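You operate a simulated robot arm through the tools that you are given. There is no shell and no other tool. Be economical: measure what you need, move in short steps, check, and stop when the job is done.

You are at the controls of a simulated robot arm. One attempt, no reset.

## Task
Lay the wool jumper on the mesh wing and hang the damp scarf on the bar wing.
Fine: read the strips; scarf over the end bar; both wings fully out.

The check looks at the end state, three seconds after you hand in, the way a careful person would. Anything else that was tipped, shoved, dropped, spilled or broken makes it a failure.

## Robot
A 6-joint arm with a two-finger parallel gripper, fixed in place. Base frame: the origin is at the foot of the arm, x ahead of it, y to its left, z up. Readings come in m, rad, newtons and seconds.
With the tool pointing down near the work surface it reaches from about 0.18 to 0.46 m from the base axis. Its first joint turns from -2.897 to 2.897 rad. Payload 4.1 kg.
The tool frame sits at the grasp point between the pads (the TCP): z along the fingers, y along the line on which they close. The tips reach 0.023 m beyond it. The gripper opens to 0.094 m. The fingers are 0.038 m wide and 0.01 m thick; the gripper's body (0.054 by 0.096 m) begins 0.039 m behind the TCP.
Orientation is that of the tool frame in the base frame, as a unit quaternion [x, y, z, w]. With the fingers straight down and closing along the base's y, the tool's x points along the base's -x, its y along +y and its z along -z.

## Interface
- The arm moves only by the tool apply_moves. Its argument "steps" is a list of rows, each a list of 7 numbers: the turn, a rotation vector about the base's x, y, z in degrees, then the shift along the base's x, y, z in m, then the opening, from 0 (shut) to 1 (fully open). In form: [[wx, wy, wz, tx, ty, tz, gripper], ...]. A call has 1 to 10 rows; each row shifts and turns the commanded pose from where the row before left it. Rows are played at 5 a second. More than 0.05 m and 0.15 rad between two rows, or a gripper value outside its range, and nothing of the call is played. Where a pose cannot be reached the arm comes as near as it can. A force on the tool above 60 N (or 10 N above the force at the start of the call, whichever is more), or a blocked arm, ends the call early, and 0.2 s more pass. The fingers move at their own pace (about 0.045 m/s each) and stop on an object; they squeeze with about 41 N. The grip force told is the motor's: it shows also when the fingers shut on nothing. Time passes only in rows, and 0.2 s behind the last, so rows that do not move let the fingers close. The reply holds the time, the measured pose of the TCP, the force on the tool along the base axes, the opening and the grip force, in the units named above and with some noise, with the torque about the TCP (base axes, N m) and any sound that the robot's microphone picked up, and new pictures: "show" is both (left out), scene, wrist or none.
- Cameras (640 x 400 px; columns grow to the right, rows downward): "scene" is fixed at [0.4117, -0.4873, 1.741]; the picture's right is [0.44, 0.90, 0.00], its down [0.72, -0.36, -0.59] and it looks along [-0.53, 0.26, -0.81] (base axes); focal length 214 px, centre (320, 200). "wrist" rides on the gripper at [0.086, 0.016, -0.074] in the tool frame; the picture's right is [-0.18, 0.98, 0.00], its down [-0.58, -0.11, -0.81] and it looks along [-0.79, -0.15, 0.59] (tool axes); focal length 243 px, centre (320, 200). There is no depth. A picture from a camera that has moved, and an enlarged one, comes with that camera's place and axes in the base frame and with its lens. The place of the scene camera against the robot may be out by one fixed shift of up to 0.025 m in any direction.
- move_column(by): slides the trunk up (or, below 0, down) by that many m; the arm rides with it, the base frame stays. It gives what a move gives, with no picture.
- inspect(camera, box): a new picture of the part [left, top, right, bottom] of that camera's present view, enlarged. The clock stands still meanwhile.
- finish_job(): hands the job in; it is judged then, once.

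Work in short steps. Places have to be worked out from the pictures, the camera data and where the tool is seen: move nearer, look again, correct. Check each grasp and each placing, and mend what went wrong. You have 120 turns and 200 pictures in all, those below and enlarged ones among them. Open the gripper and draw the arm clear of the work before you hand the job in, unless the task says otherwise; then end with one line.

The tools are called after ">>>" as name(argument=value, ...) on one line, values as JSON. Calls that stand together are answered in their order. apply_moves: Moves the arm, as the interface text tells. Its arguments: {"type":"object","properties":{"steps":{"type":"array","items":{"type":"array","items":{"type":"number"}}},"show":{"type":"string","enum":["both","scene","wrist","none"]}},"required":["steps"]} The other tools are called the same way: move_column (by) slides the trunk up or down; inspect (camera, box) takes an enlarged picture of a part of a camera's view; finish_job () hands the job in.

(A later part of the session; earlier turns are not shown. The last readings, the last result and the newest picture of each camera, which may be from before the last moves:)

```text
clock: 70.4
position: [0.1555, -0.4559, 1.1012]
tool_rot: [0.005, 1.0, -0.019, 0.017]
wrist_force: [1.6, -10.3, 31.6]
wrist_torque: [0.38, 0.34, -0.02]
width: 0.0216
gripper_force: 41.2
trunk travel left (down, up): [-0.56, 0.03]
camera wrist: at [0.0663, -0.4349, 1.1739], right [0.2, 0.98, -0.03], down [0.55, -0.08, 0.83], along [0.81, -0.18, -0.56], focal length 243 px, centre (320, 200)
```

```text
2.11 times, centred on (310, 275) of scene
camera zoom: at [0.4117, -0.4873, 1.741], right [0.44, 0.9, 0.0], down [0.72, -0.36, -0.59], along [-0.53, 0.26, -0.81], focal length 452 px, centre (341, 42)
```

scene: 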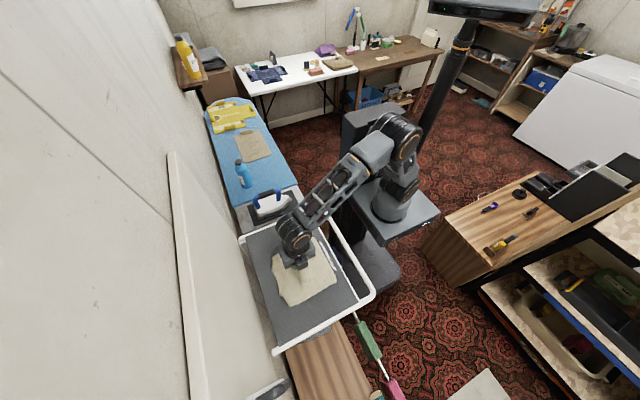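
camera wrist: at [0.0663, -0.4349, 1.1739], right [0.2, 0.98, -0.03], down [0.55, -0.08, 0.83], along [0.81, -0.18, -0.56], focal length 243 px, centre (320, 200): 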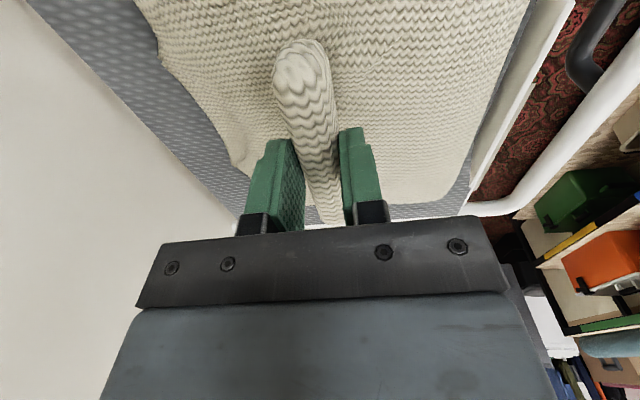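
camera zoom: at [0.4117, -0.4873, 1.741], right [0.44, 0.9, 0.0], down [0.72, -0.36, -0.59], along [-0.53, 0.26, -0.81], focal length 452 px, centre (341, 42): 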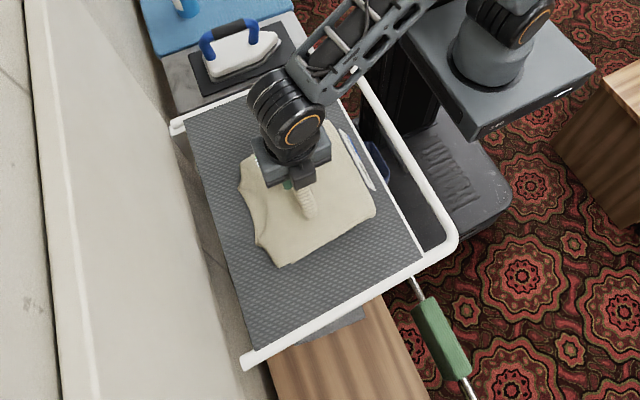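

The jumper touches the mesh and lies fully within it. I'll relieve the pressure, open and lift away.

>>> apply_moves(steps=[[0, 0, 0, 0, 0, 0.007, 0], [0, 0, 0, 0, 0, 0, 0.3], [0, 0, 0, 0, 0, 0, 0.6], [0, 0, 0, 0, 0, 0.0, 0.6], [0, 0, 0, 0, 0, 0.04, 0.6], [0, 0, 0, 0, 0.0, 0.045, 0.6], [0, 0, 0, 0.02, 0.01, 0.04, 0.6]])

>>> inspect(camera="scene", box=[220, 180, 400, 370])

```text
clock: 72.0
position: [0.177, -0.443, 1.2299]
tool_rot: [0.006, 1.0, -0.013, 0.016]
wrist_force: [0.2, 0.1, 0.2]
wrist_torque: [0.01, 0.0, 0.01]
width: 0.0563
gripper_force: 0.2
trunk travel left (down, up): [-0.56, 0.03]
camera wrist: at [0.0878, -0.4243, 1.3022], right [0.2, 0.98, -0.02], down [0.56, -0.09, 0.83], along [0.81, -0.17, -0.56], focal length 243 px, centre (320, 200)
```

scene: 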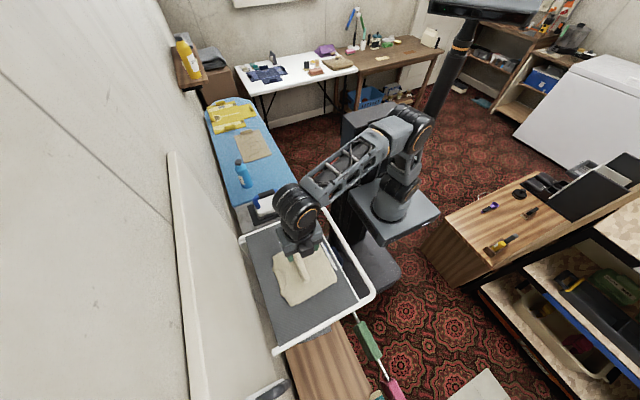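
wrist: 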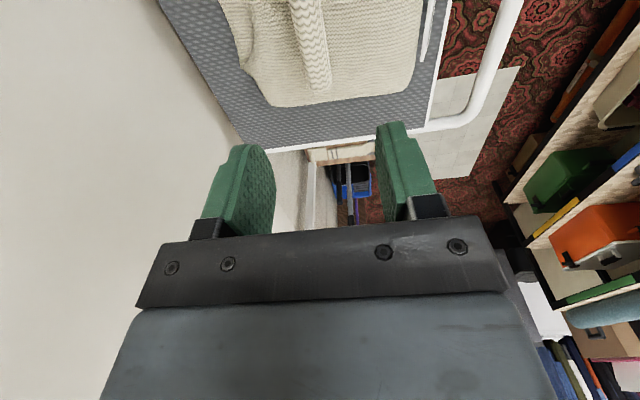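

```text
2.11 times, centred on (310, 275) of scene
camera zoom: at [0.4117, -0.4873, 1.741], right [0.44, 0.9, 0.0], down [0.72, -0.36, -0.59], along [-0.53, 0.26, -0.81], focal length 452 px, centre (341, 42)
```

zoom: 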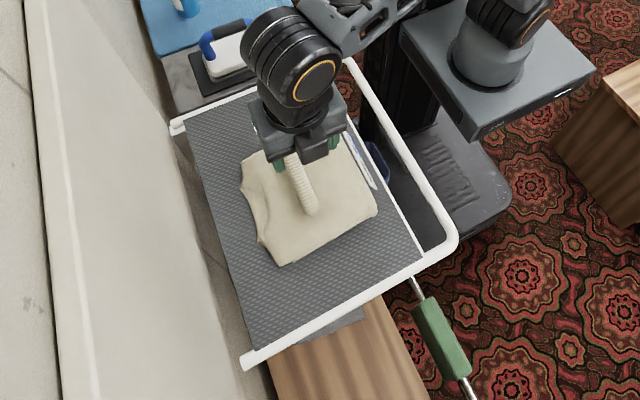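

The jumper lies flat on the mesh. Next is the bar wing: its handle is vertical at x≈0.395, y≈−0.565, z 1.225–1.34. I'll retreat and turn the tool so the fingers close along x.

>>> apply_moves(steps=[[0, 0, -7, 0.01, 0.02, 0.02, 0.6], [0, 0, -8, 0.015, 0.025, 0.015, 0.8], [0, 0, -8, 0.015, 0.025, 0.01, 1], [0, 0, -8, 0.015, 0.02, 0.01, 1], [0, 0, -8, 0.015, 0.02, 0.01, 1], [0, 0, -8, 0.015, 0.01, 0.01, 1], [0, 0, -8, 0.02, 0, 0, 1], [0, 0, -8, 0.02, 0, 0, 1], [0, 0, -8, 0.02, 0, 0, 1], [0, 0, -8, 0.02, 0, 0, 1]], show="none")

>>> apply_moves(steps=[[0, 0, -8, 0.02, 0, 0, 1], [-8, 0, -3, 0.01, 0, 0.02, 1], [-8, 0, 0, 0.01, 0, 0.02, 1], [-8, 0, 0, 0.01, 0, 0.01, 1], [-8, 0, 0, 0, -0.02, 0.01, 1], [-8, 0, 0, 0, -0.02, 0.0, 1], [0, 0, 0, 0, 0, 0, 1]])

```text
clock: 74.2
position: [0.3434, -0.3227, 1.3062]
tool_rot: [0.641, 0.768, -0.021, 0.003]
wrist_force: [0.3, 0.2, -0.1]
wrist_torque: [0.01, 0.02, 0.04]
width: 0.094
gripper_force: 0.1
trunk travel left (down, up): [-0.56, 0.03]
```

```text
clock: 75.8
position: [0.3921, -0.3621, 1.3661]
tool_rot: [0.668, 0.653, -0.262, 0.245]
wrist_force: [0.4, 0.0, -0.4]
wrist_torque: [-0.02, 0.03, 0.02]
width: 0.094
gripper_force: 0.0
trunk travel left (down, up): [-0.56, 0.03]
camera wrist: at [0.4111, -0.2488, 1.3647], right [0.98, -0.17, 0.11], down [-0.09, 0.11, 0.99], along [-0.18, -0.98, 0.09], focal length 243 px, centre (320, 200)
```

scene: 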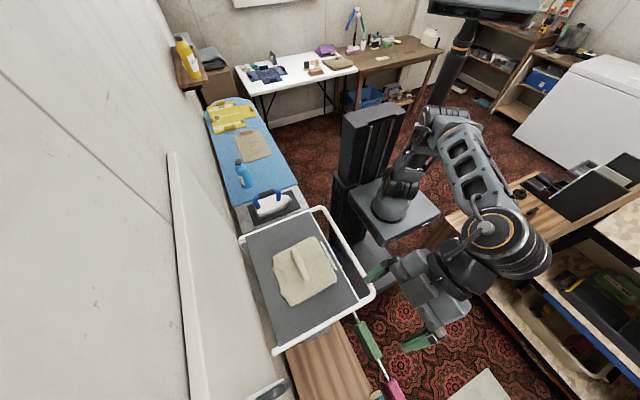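
wrist: 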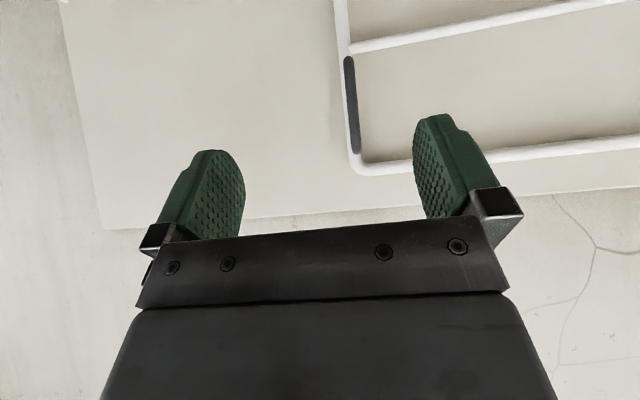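

The handle reads as x≈0.406, z 1.224–1.335. I'll approach, aiming near its upper end.

>>> apply_moves(steps=[[0, 0, 0, 0.005, -0.04, -0.005, 0.8], [0, 0, 0, 0.005, -0.04, -0.008, 0.7], [0, 0, 0, 0.004, -0.04, -0.01, 0.7], [0, 0, 0, 0.0, -0.03, -0.01, 0.7], [0, 0, 0, 0, 0, 0, 0.7]])

```text
clock: 77.0
position: [0.4059, -0.5117, 1.332]
tool_rot: [0.668, 0.653, -0.261, 0.243]
wrist_force: [-0.2, -0.1, 0.6]
wrist_torque: [0.02, 0.01, -0.01]
width: 0.0661
gripper_force: 0.1
trunk travel left (down, up): [-0.56, 0.03]
camera wrist: at [0.4249, -0.3984, 1.3322], right [0.98, -0.17, 0.11], down [-0.09, 0.11, 0.99], along [-0.18, -0.98, 0.09], focal length 243 px, centre (320, 200)
```

scene: 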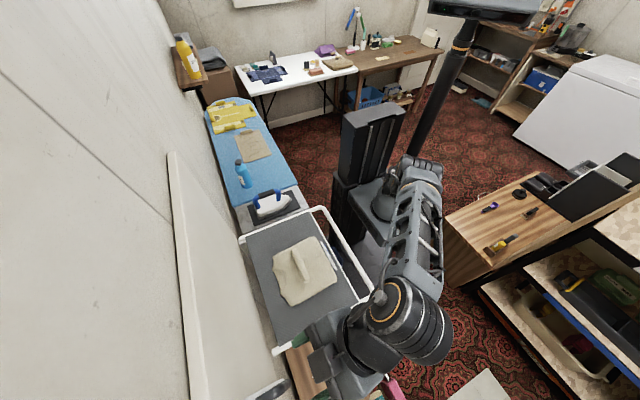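
wrist: 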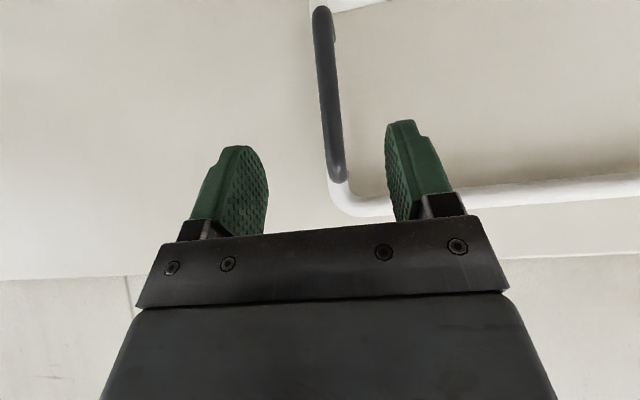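

I'll advance to the handle, expecting it around y −0.57 to −0.59.

>>> apply_moves(steps=[[0, 0, 0, -0.001, -0.025, -0.01, 0.7], [0, 0, 0, 0.0, -0.025, -0.012, 0.7], [0, 0, 0, 0, 0, 0, 0.7]], show="wrist")

```text
clock: 77.8
position: [0.4058, -0.5641, 1.3108]
tool_rot: [0.668, 0.653, -0.261, 0.243]
wrist_force: [-0.5, -0.7, 0.6]
wrist_torque: [0.0, 0.0, -0.01]
width: 0.066
gripper_force: 0.1
trunk travel left (down, up): [-0.56, 0.03]
camera wrist: at [0.424, -0.4497, 1.3093], right [0.98, -0.17, 0.11], down [-0.09, 0.11, 0.99], along [-0.18, -0.98, 0.09], focal length 243 px, centre (320, 200)
```

wrist: 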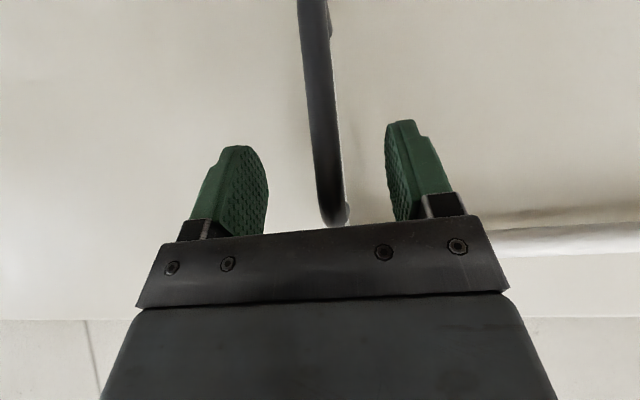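

The handle bar is between the fingers (top end z≈1.33, y≈−0.573), so I'll close.

>>> apply_moves(steps=[[0, 0, 0, 0, 0, 0, 0.3], [0, 0, 0, 0, 0, 0, 0.1], [0, 0, 0, 0, 0, 0, 0], [0, 0, 0, 0, 0, 0, 0], [0, 0, 0, 0, 0, 0, 0]], show="wrist")

```text
clock: 79.0
position: [0.4101, -0.5628, 1.3099]
tool_rot: [0.667, 0.654, -0.26, 0.244]
wrist_force: [16.0, 0.9, 2.6]
wrist_torque: [0.24, -1.7, 0.14]
width: 0.014
gripper_force: 44.5
trunk travel left (down, up): [-0.56, 0.03]
camera wrist: at [0.4276, -0.4491, 1.3089], right [0.98, -0.16, 0.11], down [-0.09, 0.11, 0.99], along [-0.17, -0.98, 0.09], focal length 243 px, centre (320, 200)
```

wrist: 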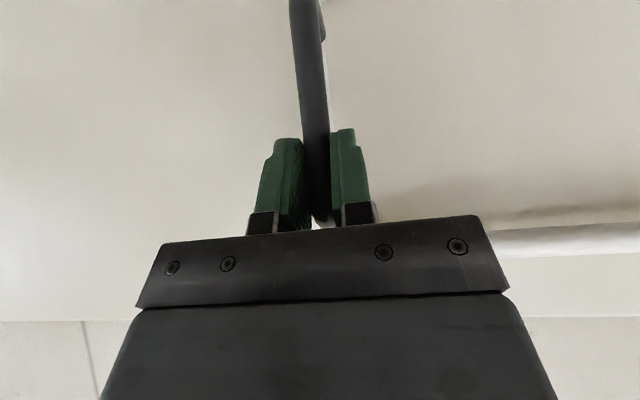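

Gripped (0.014). Now I'll pull along its arc, to 30° first.

>>> apply_moves(steps=[[0, 0, 0, 0.003, 0.013, -0.002, 0], [0, 0, 0, 0, 0.013, -0.003, 0], [0, 0, 0, 0, 0.026, -0.0075, 0], [0, 0, 0, 0, 0.025, -0.0095, 0], [0, 0, 0, 0, 0.0245, -0.0115, 0], [0, 0, 0, 0, 0.0233, -0.014, 0], [0, 0, 0, 0, 0.0215, -0.0155, 0], [0, 0, 0, 0, 0, 0, 0]])

```text
clock: 80.8
position: [0.4091, -0.4176, 1.2482]
tool_rot: [0.668, 0.653, -0.261, 0.244]
wrist_force: [1.4, -2.5, 3.8]
wrist_torque: [-1.45, -1.33, 0.53]
width: 0.0145
gripper_force: 45.3
trunk travel left (down, up): [-0.56, 0.03]
camera wrist: at [0.4279, -0.3034, 1.2469], right [0.98, -0.16, 0.11], down [-0.09, 0.11, 0.99], along [-0.17, -0.98, 0.09], focal length 243 px, centre (320, 200)
```

scene: 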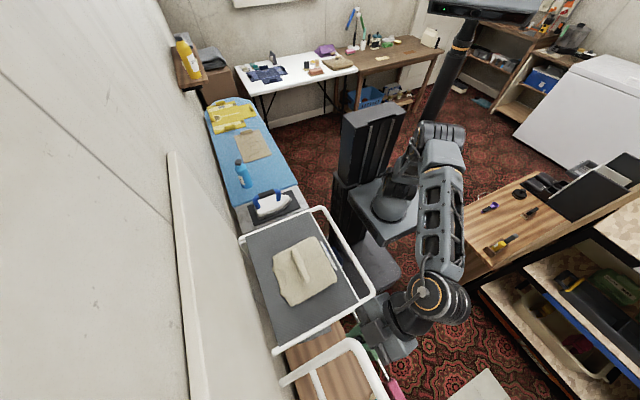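
wrist: 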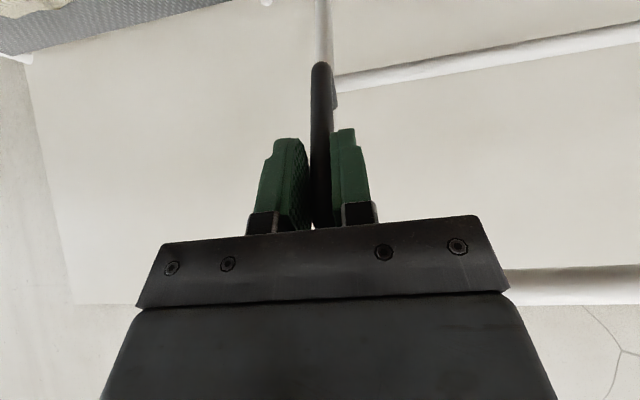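

It follows nicely. I'll continue to about 60° while turning the tool partly along with the wing.

>>> apply_moves(steps=[[-7, 0, 0, 0, 0.02, -0.0175, 0], [-7, 0, 0, 0, 0.019, -0.019, 0], [-7, 0, 0, 0, 0.017, -0.021, 0], [-7, 0, 0, 0, 0.015, -0.022, 0], [-7, 0, 0, 0, 0.013, -0.0235, 0], [0, 0, 0, 0, 0.011, -0.0245, 0], [0, 0, 0, 0, 0, 0, 0]])

```text
clock: 82.4
position: [0.409, -0.3251, 1.1196]
tool_rot: [0.566, 0.544, -0.445, 0.432]
wrist_force: [-8.9, -28.1, -8.0]
wrist_torque: [-0.6, -0.78, 0.87]
width: 0.0143
gripper_force: 45.1
trunk travel left (down, up): [-0.56, 0.03]
camera wrist: at [0.4283, -0.2318, 1.0535], right [0.98, -0.08, 0.18], down [-0.09, 0.65, 0.75], along [-0.18, -0.75, 0.63], focal length 243 px, centre (320, 200)
```

scene: 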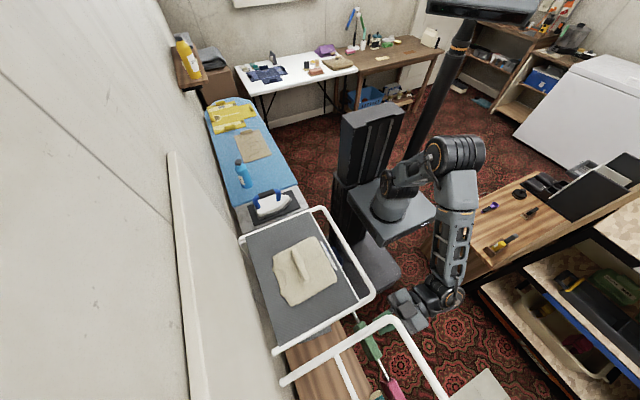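
wrist: 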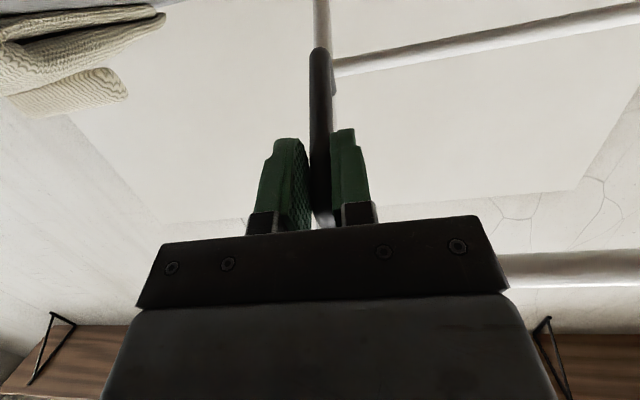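

Small inward pull only. I'll go on to about 75°, still rotating with the wing.

>>> apply_moves(steps=[[-6, 0, 0, 0, 0.003, -0.019, 0], [-6, 0, 0, 0, 0.005, -0.02, 0], [-6, 0, 0, 0, 0.003, -0.02, 0], [0, 0, 0, 0, 0.003, -0.02, 0], [0, 0, 0, 0, 0, 0, 0]])

```text
clock: 83.6
position: [0.4091, -0.3065, 1.0403]
tool_rot: [-0.489, -0.467, 0.525, -0.517]
wrist_force: [-4.1, -6.6, 3.6]
wrist_torque: [-1.37, -0.43, 0.94]
width: 0.014
gripper_force: 44.7
trunk travel left (down, up): [-0.56, 0.03]
camera wrist: at [0.4282, -0.2408, 0.9501], right [0.98, -0.01, 0.2], down [-0.09, 0.86, 0.51], along [-0.18, -0.52, 0.84], focal length 243 px, centre (320, 200)
```

scene: 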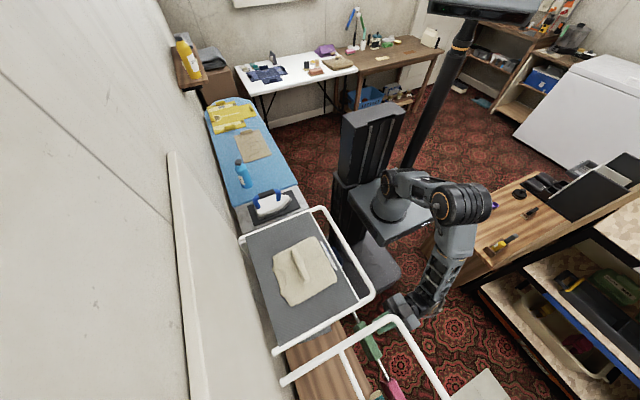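
wrist: 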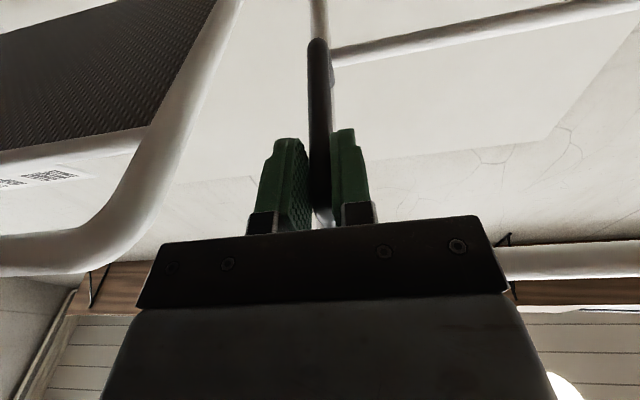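

Working well; I'll continue the last 15° to the stop.

>>> apply_moves(steps=[[-6, 0, 0, 0, 0.001, -0.02, 0], [-6, 0, 0, 0, 0.0, -0.02, 0], [0, 0, 0, 0, -0.001, -0.02, 0], [0, 0, 0, 0, -0.001, -0.018, 0], [0, 0, 0, 0, 0, -0.012, 0], [0, 0, 0, 0, 0, 0, 0]])

>>> inspect(camera="scene", box=[220, 190, 480, 400])

```text
clock: 85.0
position: [0.4095, -0.3105, 0.9553]
tool_rot: [-0.432, -0.407, 0.574, -0.565]
wrist_force: [-13.3, -1.8, 36.5]
wrist_torque: [-0.54, -0.27, -0.13]
width: 0.0138
gripper_force: 45.3
out of reach, approached as far as the arm can: row 5
trunk travel left (down, up): [-0.56, 0.03]
camera wrist: at [0.4291, -0.2647, 0.8516], right [0.98, 0.02, 0.2], down [-0.09, 0.94, 0.32], along [-0.18, -0.33, 0.93], focal length 243 px, centre (320, 200)
```

scene: 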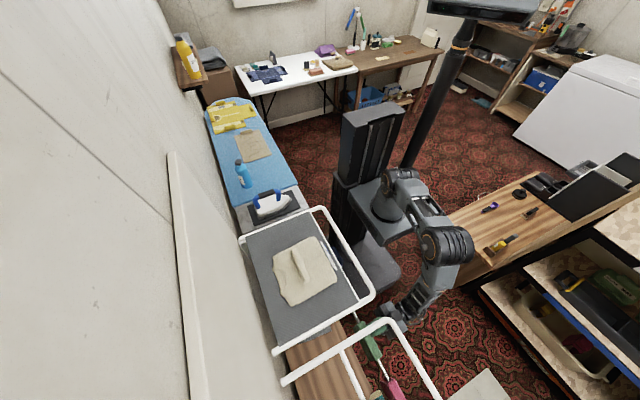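
wrist: 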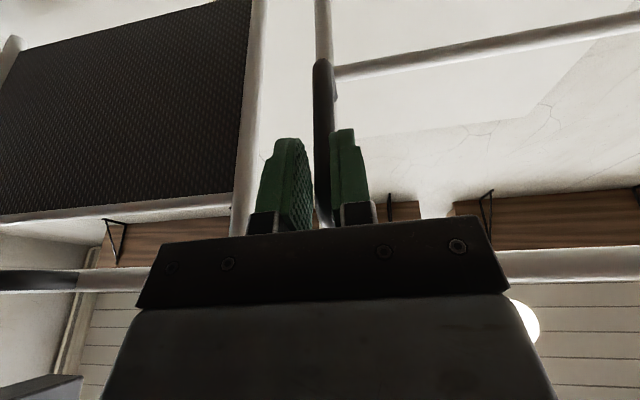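

```text
1.90 times, centred on (350, 295) of scene
camera zoom: at [0.4117, -0.4873, 1.741], right [0.44, 0.9, 0.0], down [0.72, -0.36, -0.59], along [-0.53, 0.26, -0.81], focal length 408 px, centre (263, 19)
```

zoom: 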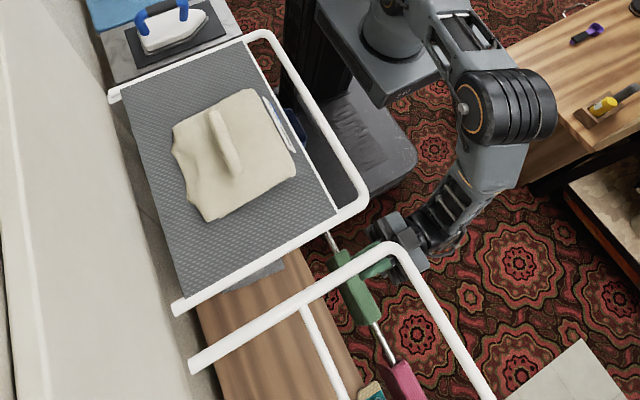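

The wing is at its stop (36 N upward reaction). I'll release and withdraw the tool outward along its axis.

>>> apply_moves(steps=[[0, 0, 0, 0, 0, 0.004, 0], [0, 0, 0, 0, 0, 0, 0.3], [0, 0, 0, 0, 0, 0, 0.5], [0, 0, 0, 0, 0.03, -0.009, 0.5], [0, 0, 0, 0, 0.04, -0.012, 0.5], [0, 0, 0, 0, 0.04, -0.01, 0.5], [0, 0, 0, 0.01, 0.03, 0, 0.5]])

```text
clock: 86.6
position: [0.4505, -0.1746, 0.9331]
tool_rot: [-0.432, -0.411, 0.571, -0.564]
wrist_force: [0.1, 0.1, -0.2]
wrist_torque: [-0.03, 0.01, 0.01]
width: 0.0469
gripper_force: 0.0
out of reach, approached as far as the arm can: row 4, 5, 6
trunk travel left (down, up): [-0.56, 0.03]
camera wrist: at [0.4686, -0.1286, 0.83], right [0.98, 0.03, 0.2], down [-0.09, 0.94, 0.32], along [-0.18, -0.33, 0.93], focal length 243 px, centre (320, 200)
```

scene: 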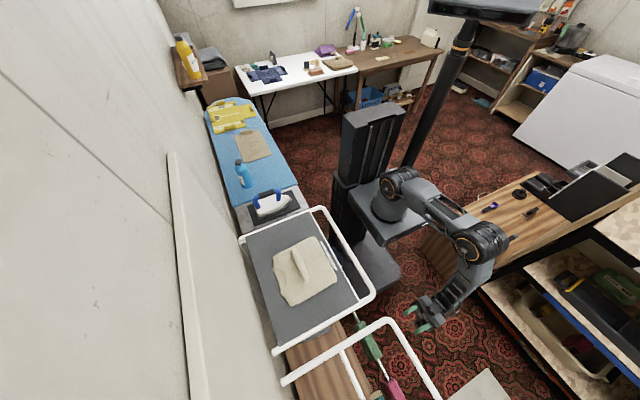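
wrist: 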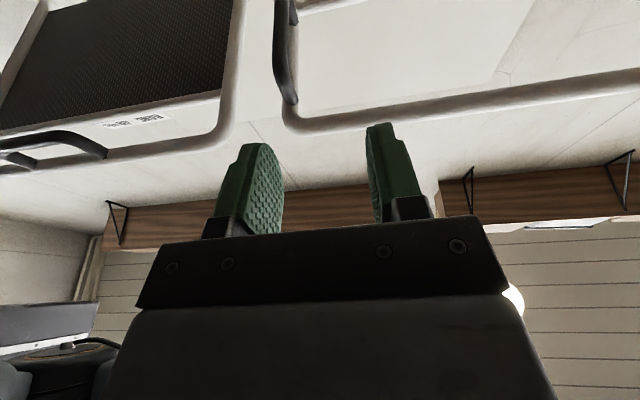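

Released cleanly and both wings are out. Now I'll turn the tool back to straight down.

>>> apply_moves(steps=[[8.5, 0, 0, 0, 0.02, 0.01, 0.6], [8.5, 0, 0, 0, 0.02, 0.01, 0.8], [8.5, 0, 0, 0, 0.02, 0.01, 1], [8.5, 0, 0, 0, 0.02, 0.01, 1], [8.5, 0, 0, 0, 0, 0.01, 1], [8.5, 0, 0, 0, 0, 0.01, 1], [8.5, 0, 0, 0, 0, 0.01, 1], [8.5, 0, 0, 0, 0, 0.01, 1], [8.5, 0, 0, 0, 0, 0, 1], [8.5, 0, 0, 0, 0, 0, 1]], show="none")

>>> apply_moves(steps=[[8, 0, 0, 0, 0, 0, 1], [8, 0, 0, 0, 0, 0, 1], [6, 0, 0, 0, 0, 0, 1], [0, 0, 8.5, 0, 0, 0, 1], [0, 0, 8.5, 0, 0, 0, 1], [0, 0, 8.5, 0, 0, 0, 1], [0, 0, 8.5, 0, 0, 0, 1], [0, 0, 8.5, 0, 0, 0, 1], [0, 0, 8.5, 0, 0, 0, 1], [0, 0, 8.5, 0, 0, 0, 1]])

```text
clock: 88.8
position: [0.4511, -0.0958, 1.0141]
tool_rot: [0.7, 0.689, -0.143, 0.123]
wrist_force: [0.7, -0.2, 0.2]
wrist_torque: [-0.02, 0.02, -0.01]
width: 0.0939
gripper_force: 0.1
trunk travel left (down, up): [-0.56, 0.03]
```

```text
clock: 91.0
position: [0.4504, -0.0941, 1.013]
tool_rot: [0.267, 0.964, -0.013, -0.005]
wrist_force: [-1.3, 0.7, 1.0]
wrist_torque: [0.02, 0.01, -0.01]
width: 0.0944
gripper_force: 0.1
trunk travel left (down, up): [-0.56, 0.03]
camera wrist: at [0.3859, -0.0348, 1.0895], right [0.66, 0.75, -0.03], down [0.46, -0.37, 0.81], along [0.59, -0.55, -0.59], focal length 243 px, centre (320, 200)
```

scene: 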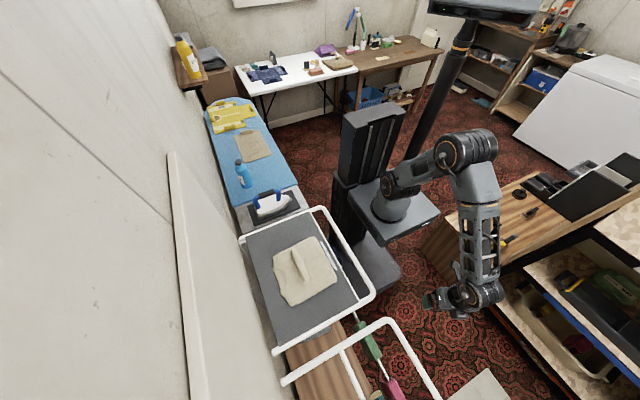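
wrist: 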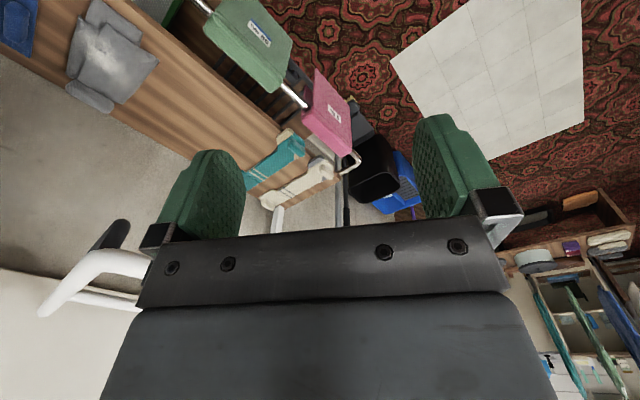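

I'll finish the yaw and lower the trunk toward the scarf.

>>> apply_moves(steps=[[0, 0, 8, 0, 0, 0, 1], [0, 0, 8, 0, 0.0, 0, 1], [0, 0, 8, 0, 0, 0, 1], [0, 0, 7, 0, 0, 0, 1]], show="none")

>>> move_column(by=-0.28)

>>> apply_moves(steps=[[0, 0, 0, 0, 0, 0, 1]])

```text
clock: 92.0
position: [0.4502, -0.0952, 1.0124]
tool_rot: [0.0, 1.0, -0.016, -0.002]
wrist_force: [0.2, 0.5, -0.7]
wrist_torque: [0.02, 0.03, -0.02]
width: 0.0939
gripper_force: 0.0
trunk travel left (down, up): [-0.56, 0.03]
```

```text
clock: 94.8
position: [0.4506, -0.0943, 0.7332]
tool_rot: [0.001, 1.0, -0.015, -0.002]
wrist_force: [0.4, -0.6, 0.6]
wrist_torque: [0.01, 0.01, -0.01]
width: 0.0941
gripper_force: 0.0
trunk travel left (down, up): [-0.28, 0.31]
```

```text
clock: 95.2
position: [0.4501, -0.0948, 0.7336]
tool_rot: [0.001, 1.0, -0.015, -0.002]
wrist_force: [-0.5, -0.5, 0.5]
wrist_torque: [0.0, 0.0, 0.0]
width: 0.0938
gripper_force: 0.2
trunk travel left (down, up): [-0.28, 0.31]
camera wrist: at [0.3641, -0.0762, 0.8087], right [0.19, 0.98, -0.03], down [0.58, -0.09, 0.81], along [0.79, -0.17, -0.59], focal length 243 px, centre (320, 200)
```

scene: 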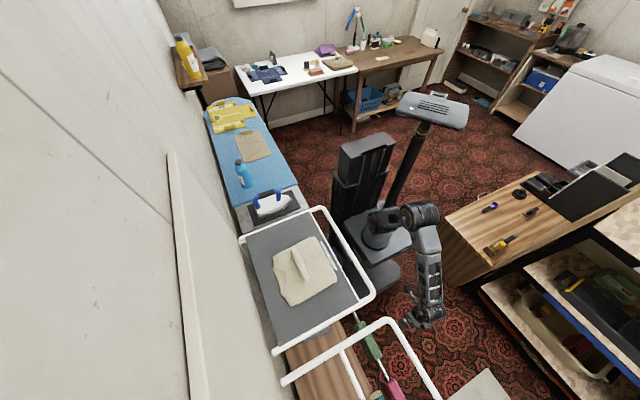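
wrist: 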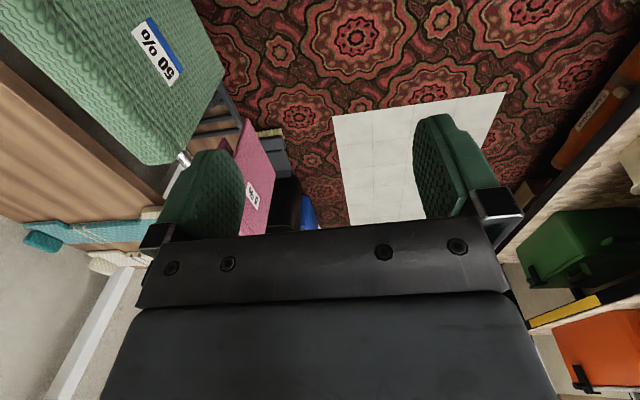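

I'll move over the scarf at safe height to see its exact place.

>>> apply_moves(steps=[[0, 0, 0, -0.02, -0.035, 0.01, 1], [0, 0, 0, -0.02, -0.035, 0.01, 1], [0, 0, 0, -0.02, -0.035, 0, 1], [0, 0, 0, -0.02, -0.035, 0, 1], [0, 0, 0, 0, 0, 0, 1]])

```text
clock: 96.4
position: [0.3729, -0.2353, 0.7543]
tool_rot: [0.001, 1.0, -0.015, -0.002]
wrist_force: [0.8, -0.8, -0.5]
wrist_torque: [0.01, 0.0, -0.03]
width: 0.094
gripper_force: 0.0
trunk travel left (down, up): [-0.28, 0.31]
camera wrist: at [0.2846, -0.2162, 0.8301], right [0.19, 0.98, -0.03], down [0.58, -0.09, 0.81], along [0.79, -0.17, -0.59], focal length 243 px, centre (320, 200)
```

scene: 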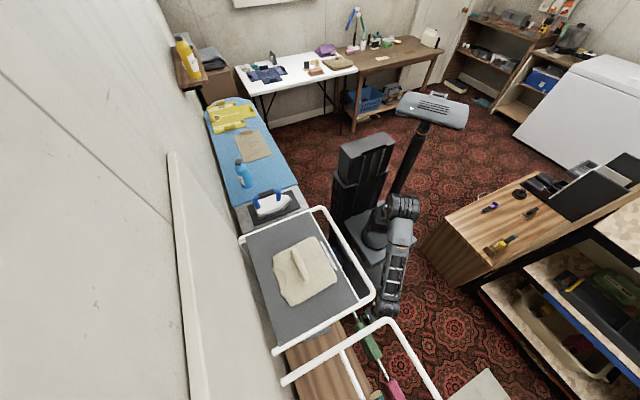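
wrist: 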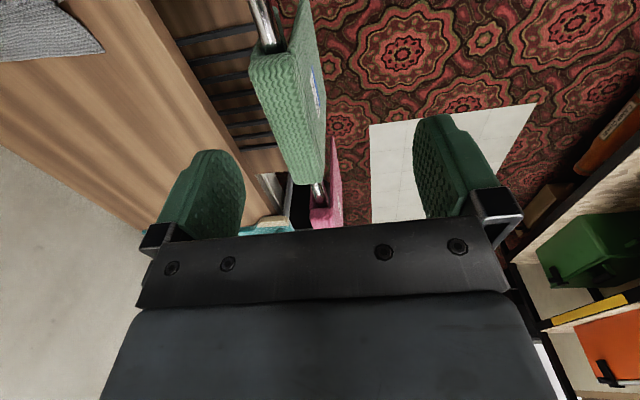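

The scarf top is a bar about 0.035 thick: centre (0.43, −0.278), top z≈0.64. Before descending I'll check the wrist's clearance to the wing frames.

>>> inspect(camera="scene", box=[320, 180, 460, 380])

>>> inspect(camera="wrist", box=[220, 0, 360, 220])

```text
2.00 times, centred on (390, 280) of scene
camera zoom: at [0.4117, -0.4873, 1.741], right [0.44, 0.9, 0.0], down [0.72, -0.36, -0.59], along [-0.53, 0.26, -0.81], focal length 429 px, centre (180, 40)
```

zoom: 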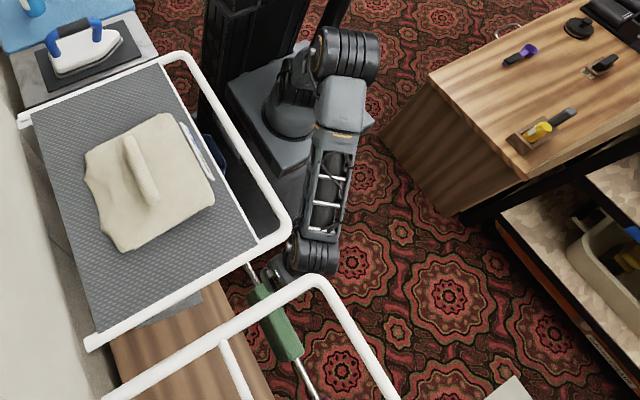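

```text
1.82 times, centred on (290, 110) of wrist
camera zoom: at [0.2846, -0.2162, 0.8301], right [0.19, 0.98, -0.03], down [0.58, -0.09, 0.81], along [0.79, -0.17, -0.59], focal length 441 px, centre (374, 364)
```

zoom: 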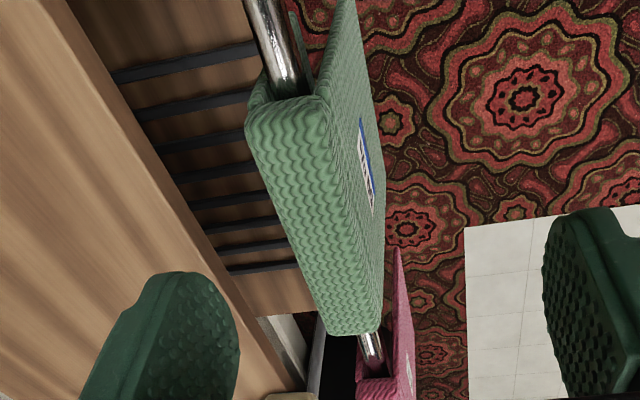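

I can see the rail running through the inverted-U scarf. I'll descend first, then move over its middle, staying beneath the end bar.

>>> apply_moves(steps=[[0, 0, 0, 0, 0, -0.03, 1], [0, 0, 0, 0.01, -0.01, -0.022, 1], [0, 0, 0, 0.02, -0.018, 0, 1], [0, 0, 0, 0.02, -0.015, 0, 1], [0, 0, 0, 0, 0, 0, 1]])

```text
clock: 97.6
position: [0.42, -0.2792, 0.7016]
tool_rot: [0.001, 1.0, -0.017, -0.002]
wrist_force: [-0.7, -0.7, -0.2]
wrist_torque: [0.0, 0.01, 0.01]
width: 0.0939
gripper_force: 0.1
trunk travel left (down, up): [-0.28, 0.31]
camera wrist: at [0.3338, -0.2604, 0.7773], right [0.19, 0.98, -0.03], down [0.58, -0.09, 0.81], along [0.79, -0.17, -0.59], focal length 243 px, centre (320, 200)
```

scene: 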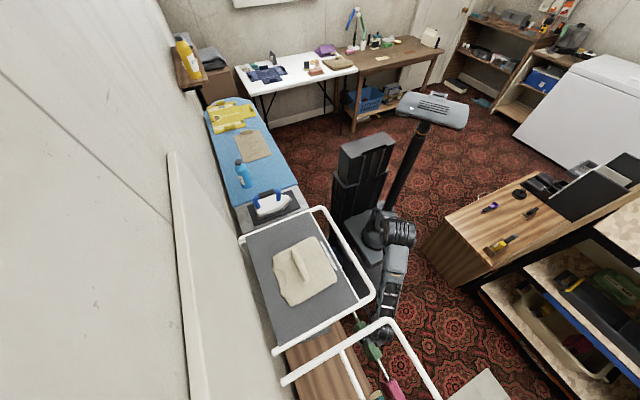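
wrist: 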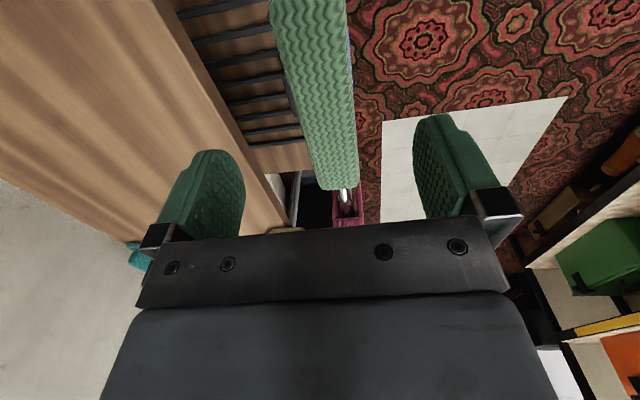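

The scarf top is centred between the fingers (centre ≈(0.44, −0.279), top ≈0.625–0.64). Descending.

>>> apply_moves(steps=[[0, 0, 0, 0.018, 0, -0.025, 1], [0, 0, 0, 0, 0, -0.025, 1], [0, 0, 0, 0, 0, -0.02, 1], [0, 0, 0, 0, 0, 0, 1]])

```text
clock: 98.6
position: [0.4377, -0.2805, 0.6318]
tool_rot: [0.001, 1.0, -0.015, -0.002]
wrist_force: [0.7, -0.8, -0.3]
wrist_torque: [-0.01, 0.0, -0.04]
width: 0.0941
gripper_force: 0.0
trunk travel left (down, up): [-0.28, 0.31]
camera wrist: at [0.3519, -0.2607, 0.7076], right [0.19, 0.98, -0.03], down [0.58, -0.09, 0.81], along [0.79, -0.17, -0.59], focal length 243 px, centre (320, 200)
```

scene: 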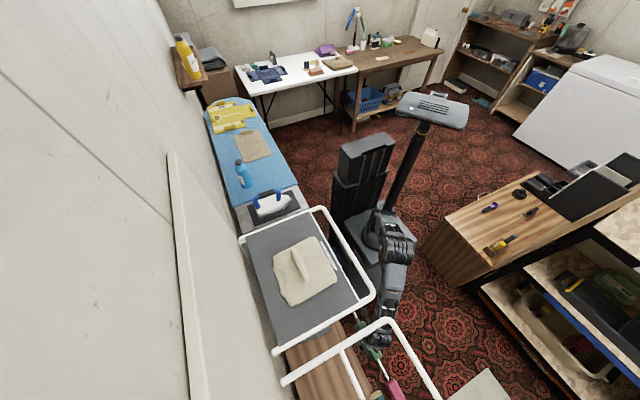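
wrist: 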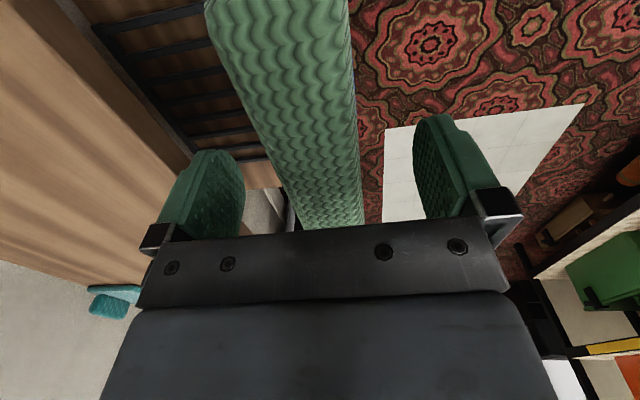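

From the edge parallax the scarf top is z≈0.614, width 0.042, centred on y −0.281. The tips barely overlap it, so I'll go 25 mm lower and then close.

>>> apply_moves(steps=[[0, 0, 0, 0, 0, -0.015, 1], [0, 0, 0, 0, 0, -0.012, 1], [0, 0, 0, 0, 0, 0, 0.6], [0, 0, 0, 0, 0, 0, 0.3], [0, 0, 0, 0, 0, 0, 0], [0, 0, 0, 0, 0, 0, 0], [0, 0, 0, 0, 0, 0, 0]], show="wrist")

```text
clock: 100.2
position: [0.438, -0.2782, 0.6043]
tool_rot: [0.001, 1.0, -0.015, -0.001]
wrist_force: [0.0, -1.4, 1.9]
wrist_torque: [-0.01, -0.12, -0.08]
width: 0.04
gripper_force: 41.0
trunk travel left (down, up): [-0.28, 0.31]
camera wrist: at [0.3516, -0.2591, 0.6802], right [0.19, 0.98, -0.03], down [0.58, -0.09, 0.81], along [0.79, -0.17, -0.59], focal length 243 px, centre (320, 200)
```

wrist: 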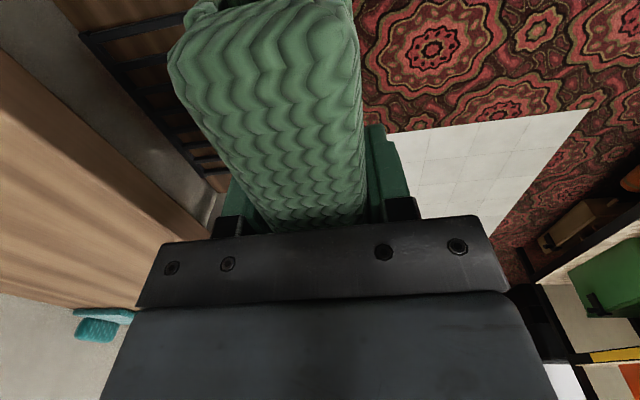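

Gripped at width 0.040. I'll lift straight up 50 mm and look.

>>> apply_moves(steps=[[0, 0, 0, 0, 0, 0.015, 0], [0, 0, 0, 0, 0, 0.02, 0], [0, 0, 0, 0, 0, 0.02, 0], [0, 0, 0, 0, 0, 0, 0]])

>>> inspect(camera="scene", box=[320, 200, 440, 400])

```text
clock: 101.2
position: [0.4392, -0.2769, 0.6594]
tool_rot: [0.001, 1.0, -0.016, -0.002]
wrist_force: [0.9, 0.1, -1.5]
wrist_torque: [0.03, -0.01, -0.03]
width: 0.0398
gripper_force: 40.9
trunk travel left (down, up): [-0.28, 0.31]
camera wrist: at [0.3517, -0.2588, 0.7352], right [0.19, 0.98, -0.03], down [0.58, -0.09, 0.81], along [0.79, -0.17, -0.59], focal length 243 px, centre (320, 200)
```

scene: 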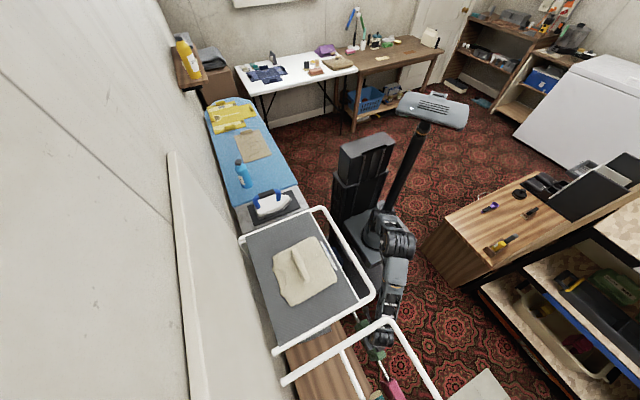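
wrist: 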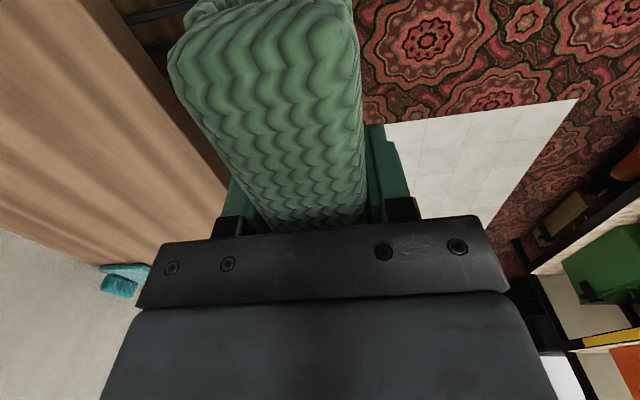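

```text
2.00 times, centred on (380, 300) of scene
camera zoom: at [0.4117, -0.4873, 1.741], right [0.44, 0.9, 0.0], down [0.72, -0.36, -0.59], along [-0.53, 0.26, -0.81], focal length 429 px, centre (200, 0)
```

zoom: 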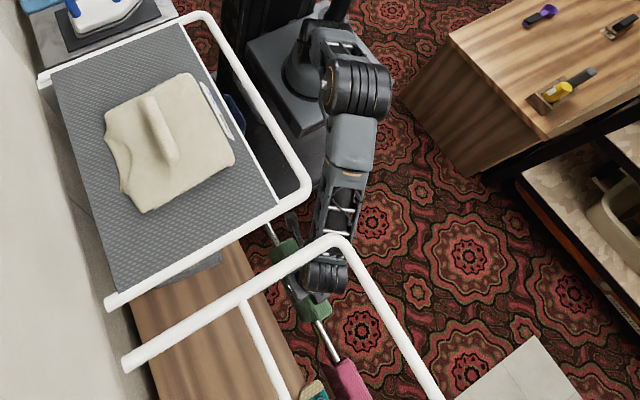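

The scarf came up cleanly with the grip. The flaps are about 0.165 long, so I'll lift a bit more, then tilt about the rail and draw it out below the end bar.

>>> apply_moves(steps=[[0, 0, 0, 0, 0, 0.015, 0], [0, 0, 0, 0, 0, 0.015, 0], [-7, 0, 0, 0, 0.012, -0.001, 0], [-7, 0, 0, 0, 0.012, -0.002, 0], [-7, 0, 0, 0, 0.012, -0.004, 0], [-7, 0, 0, 0, 0.011, -0.006, 0], [0, 0, 0, 0, 0, 0, 0]])

>>> inspect(camera="scene", box=[320, 200, 440, 400])

```text
clock: 102.8
position: [0.4379, -0.2322, 0.6769]
tool_rot: [0.001, 0.966, -0.257, -0.002]
wrist_force: [-1.2, -26.7, 2.5]
wrist_torque: [-1.99, 0.18, 0.23]
width: 0.04
gripper_force: 41.0
trunk travel left (down, up): [-0.28, 0.31]
camera wrist: at [0.3517, -0.1813, 0.7344], right [0.19, 0.85, -0.49], down [0.58, 0.31, 0.75], along [0.79, -0.43, -0.44], focal length 243 px, centre (320, 200)
```

scene: 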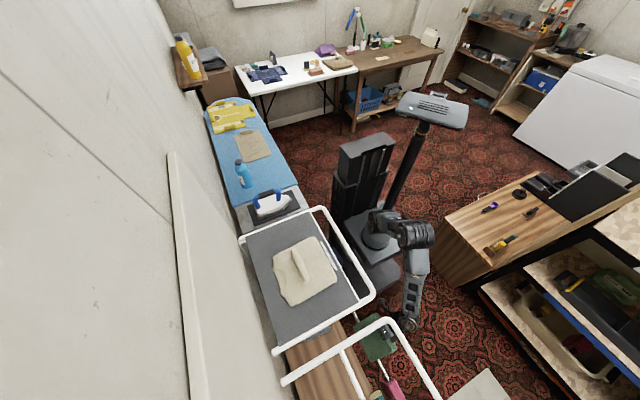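
wrist: 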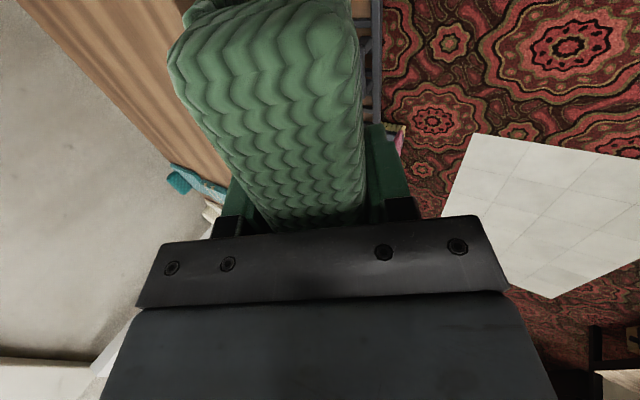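

```text
2.00 times, centred on (380, 300) of scene
camera zoom: at [0.4117, -0.4873, 1.741], right [0.44, 0.9, 0.0], down [0.72, -0.36, -0.59], along [-0.53, 0.26, -0.81], focal length 429 px, centre (200, 0)
```

zoom: 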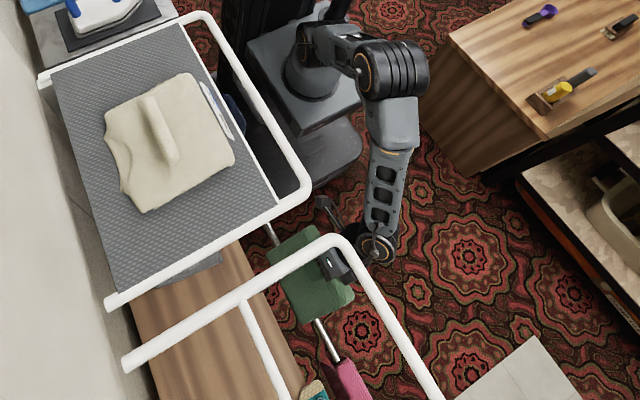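

The back flap is pressing the rail lightly (−27 N), so I'll ease back and pull along the tilted flap axis.

>>> apply_moves(steps=[[0, 0, 0, 0, -0.009, 0.002, 0], [0, 0, 0, 0, 0.01, 0.0215, 0], [0, 0, 0, 0, 0.011, 0.0215, 0], [0, 0, 0, 0, 0.0115, 0.0215, 0], [0, 0, 0, 0, 0.012, 0.0215, 0], [0, 0, 0, 0, 0, 0, 0]])

>>> inspect(camera="scene", box=[320, 200, 440, 400])

```text
clock: 104.2
position: [0.4389, -0.1949, 0.7657]
tool_rot: [0.001, 0.966, -0.257, -0.002]
wrist_force: [0.0, -0.5, -2.2]
wrist_torque: [0.02, 0.0, -0.01]
width: 0.0396
gripper_force: 40.7
trunk travel left (down, up): [-0.28, 0.31]
camera wrist: at [0.3518, -0.1438, 0.8237], right [0.19, 0.85, -0.49], down [0.58, 0.3, 0.75], along [0.79, -0.42, -0.44], focal length 243 px, centre (320, 200)
```

scene: 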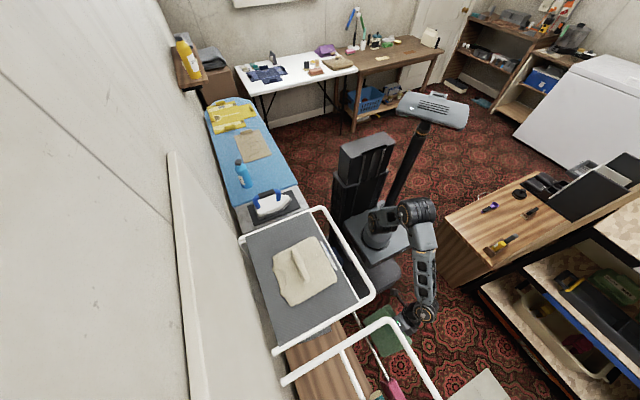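
wrist: 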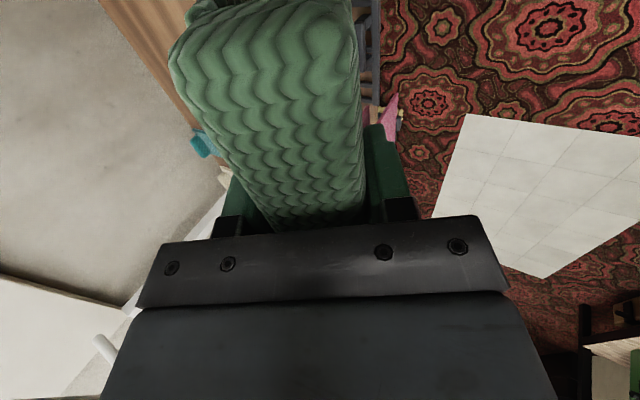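

```text
2.00 times, centred on (380, 300) of scene
camera zoom: at [0.4117, -0.4873, 1.741], right [0.44, 0.9, 0.0], down [0.72, -0.36, -0.59], along [-0.53, 0.26, -0.81], focal length 429 px, centre (200, 0)
```

zoom: 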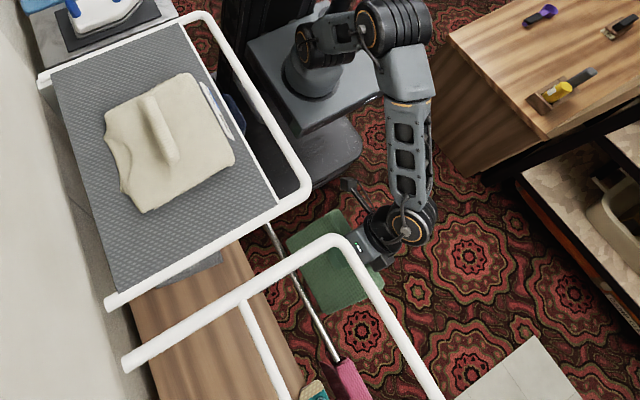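

The scarf is nearly clear of the rail. I'll pull a little more along the axis, then move away in +y.

>>> apply_moves(steps=[[0, 0, 0, 0, 0.012, 0.0215, 0], [0, 0, 0, 0, 0.012, 0.0215, 0], [0, 0, 0, 0, 0.04, 0.01, 0], [0, 0, 0, 0, 0.045, 0.0, 0], [7, 0, 0, 0, 0.04, 0, 0], [7, 0, 0, 0, 0, 0, 0], [7, 0, 0, 0, 0, 0, 0], [7, 0, 0, 0, 0, 0, 0], [0, 0, 0, 0, 0, 0, 0]])

```text
clock: 106.2
position: [0.4388, -0.0461, 0.8158]
tool_rot: [0.0, 1.0, -0.015, -0.002]
wrist_force: [-0.2, 0.8, -1.1]
wrist_torque: [-0.04, 0.03, 0.0]
width: 0.0398
gripper_force: 40.6
trunk travel left (down, up): [-0.28, 0.31]
camera wrist: at [0.3524, -0.0275, 0.8926], right [0.19, 0.98, -0.03], down [0.58, -0.09, 0.81], along [0.79, -0.17, -0.59], focal length 243 px, centre (320, 200)
```

scene: 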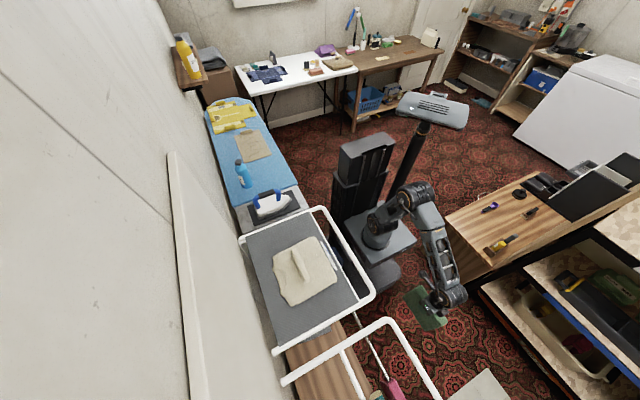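
wrist: 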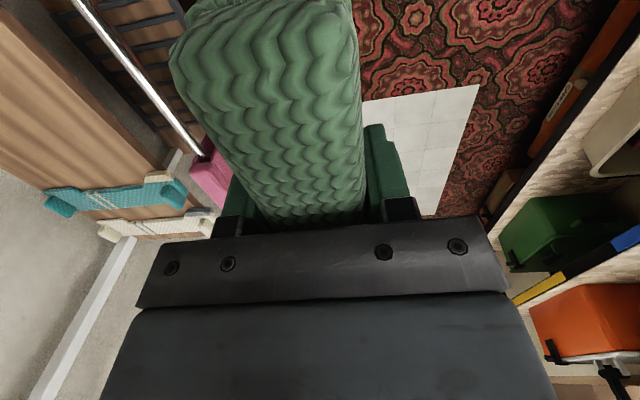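

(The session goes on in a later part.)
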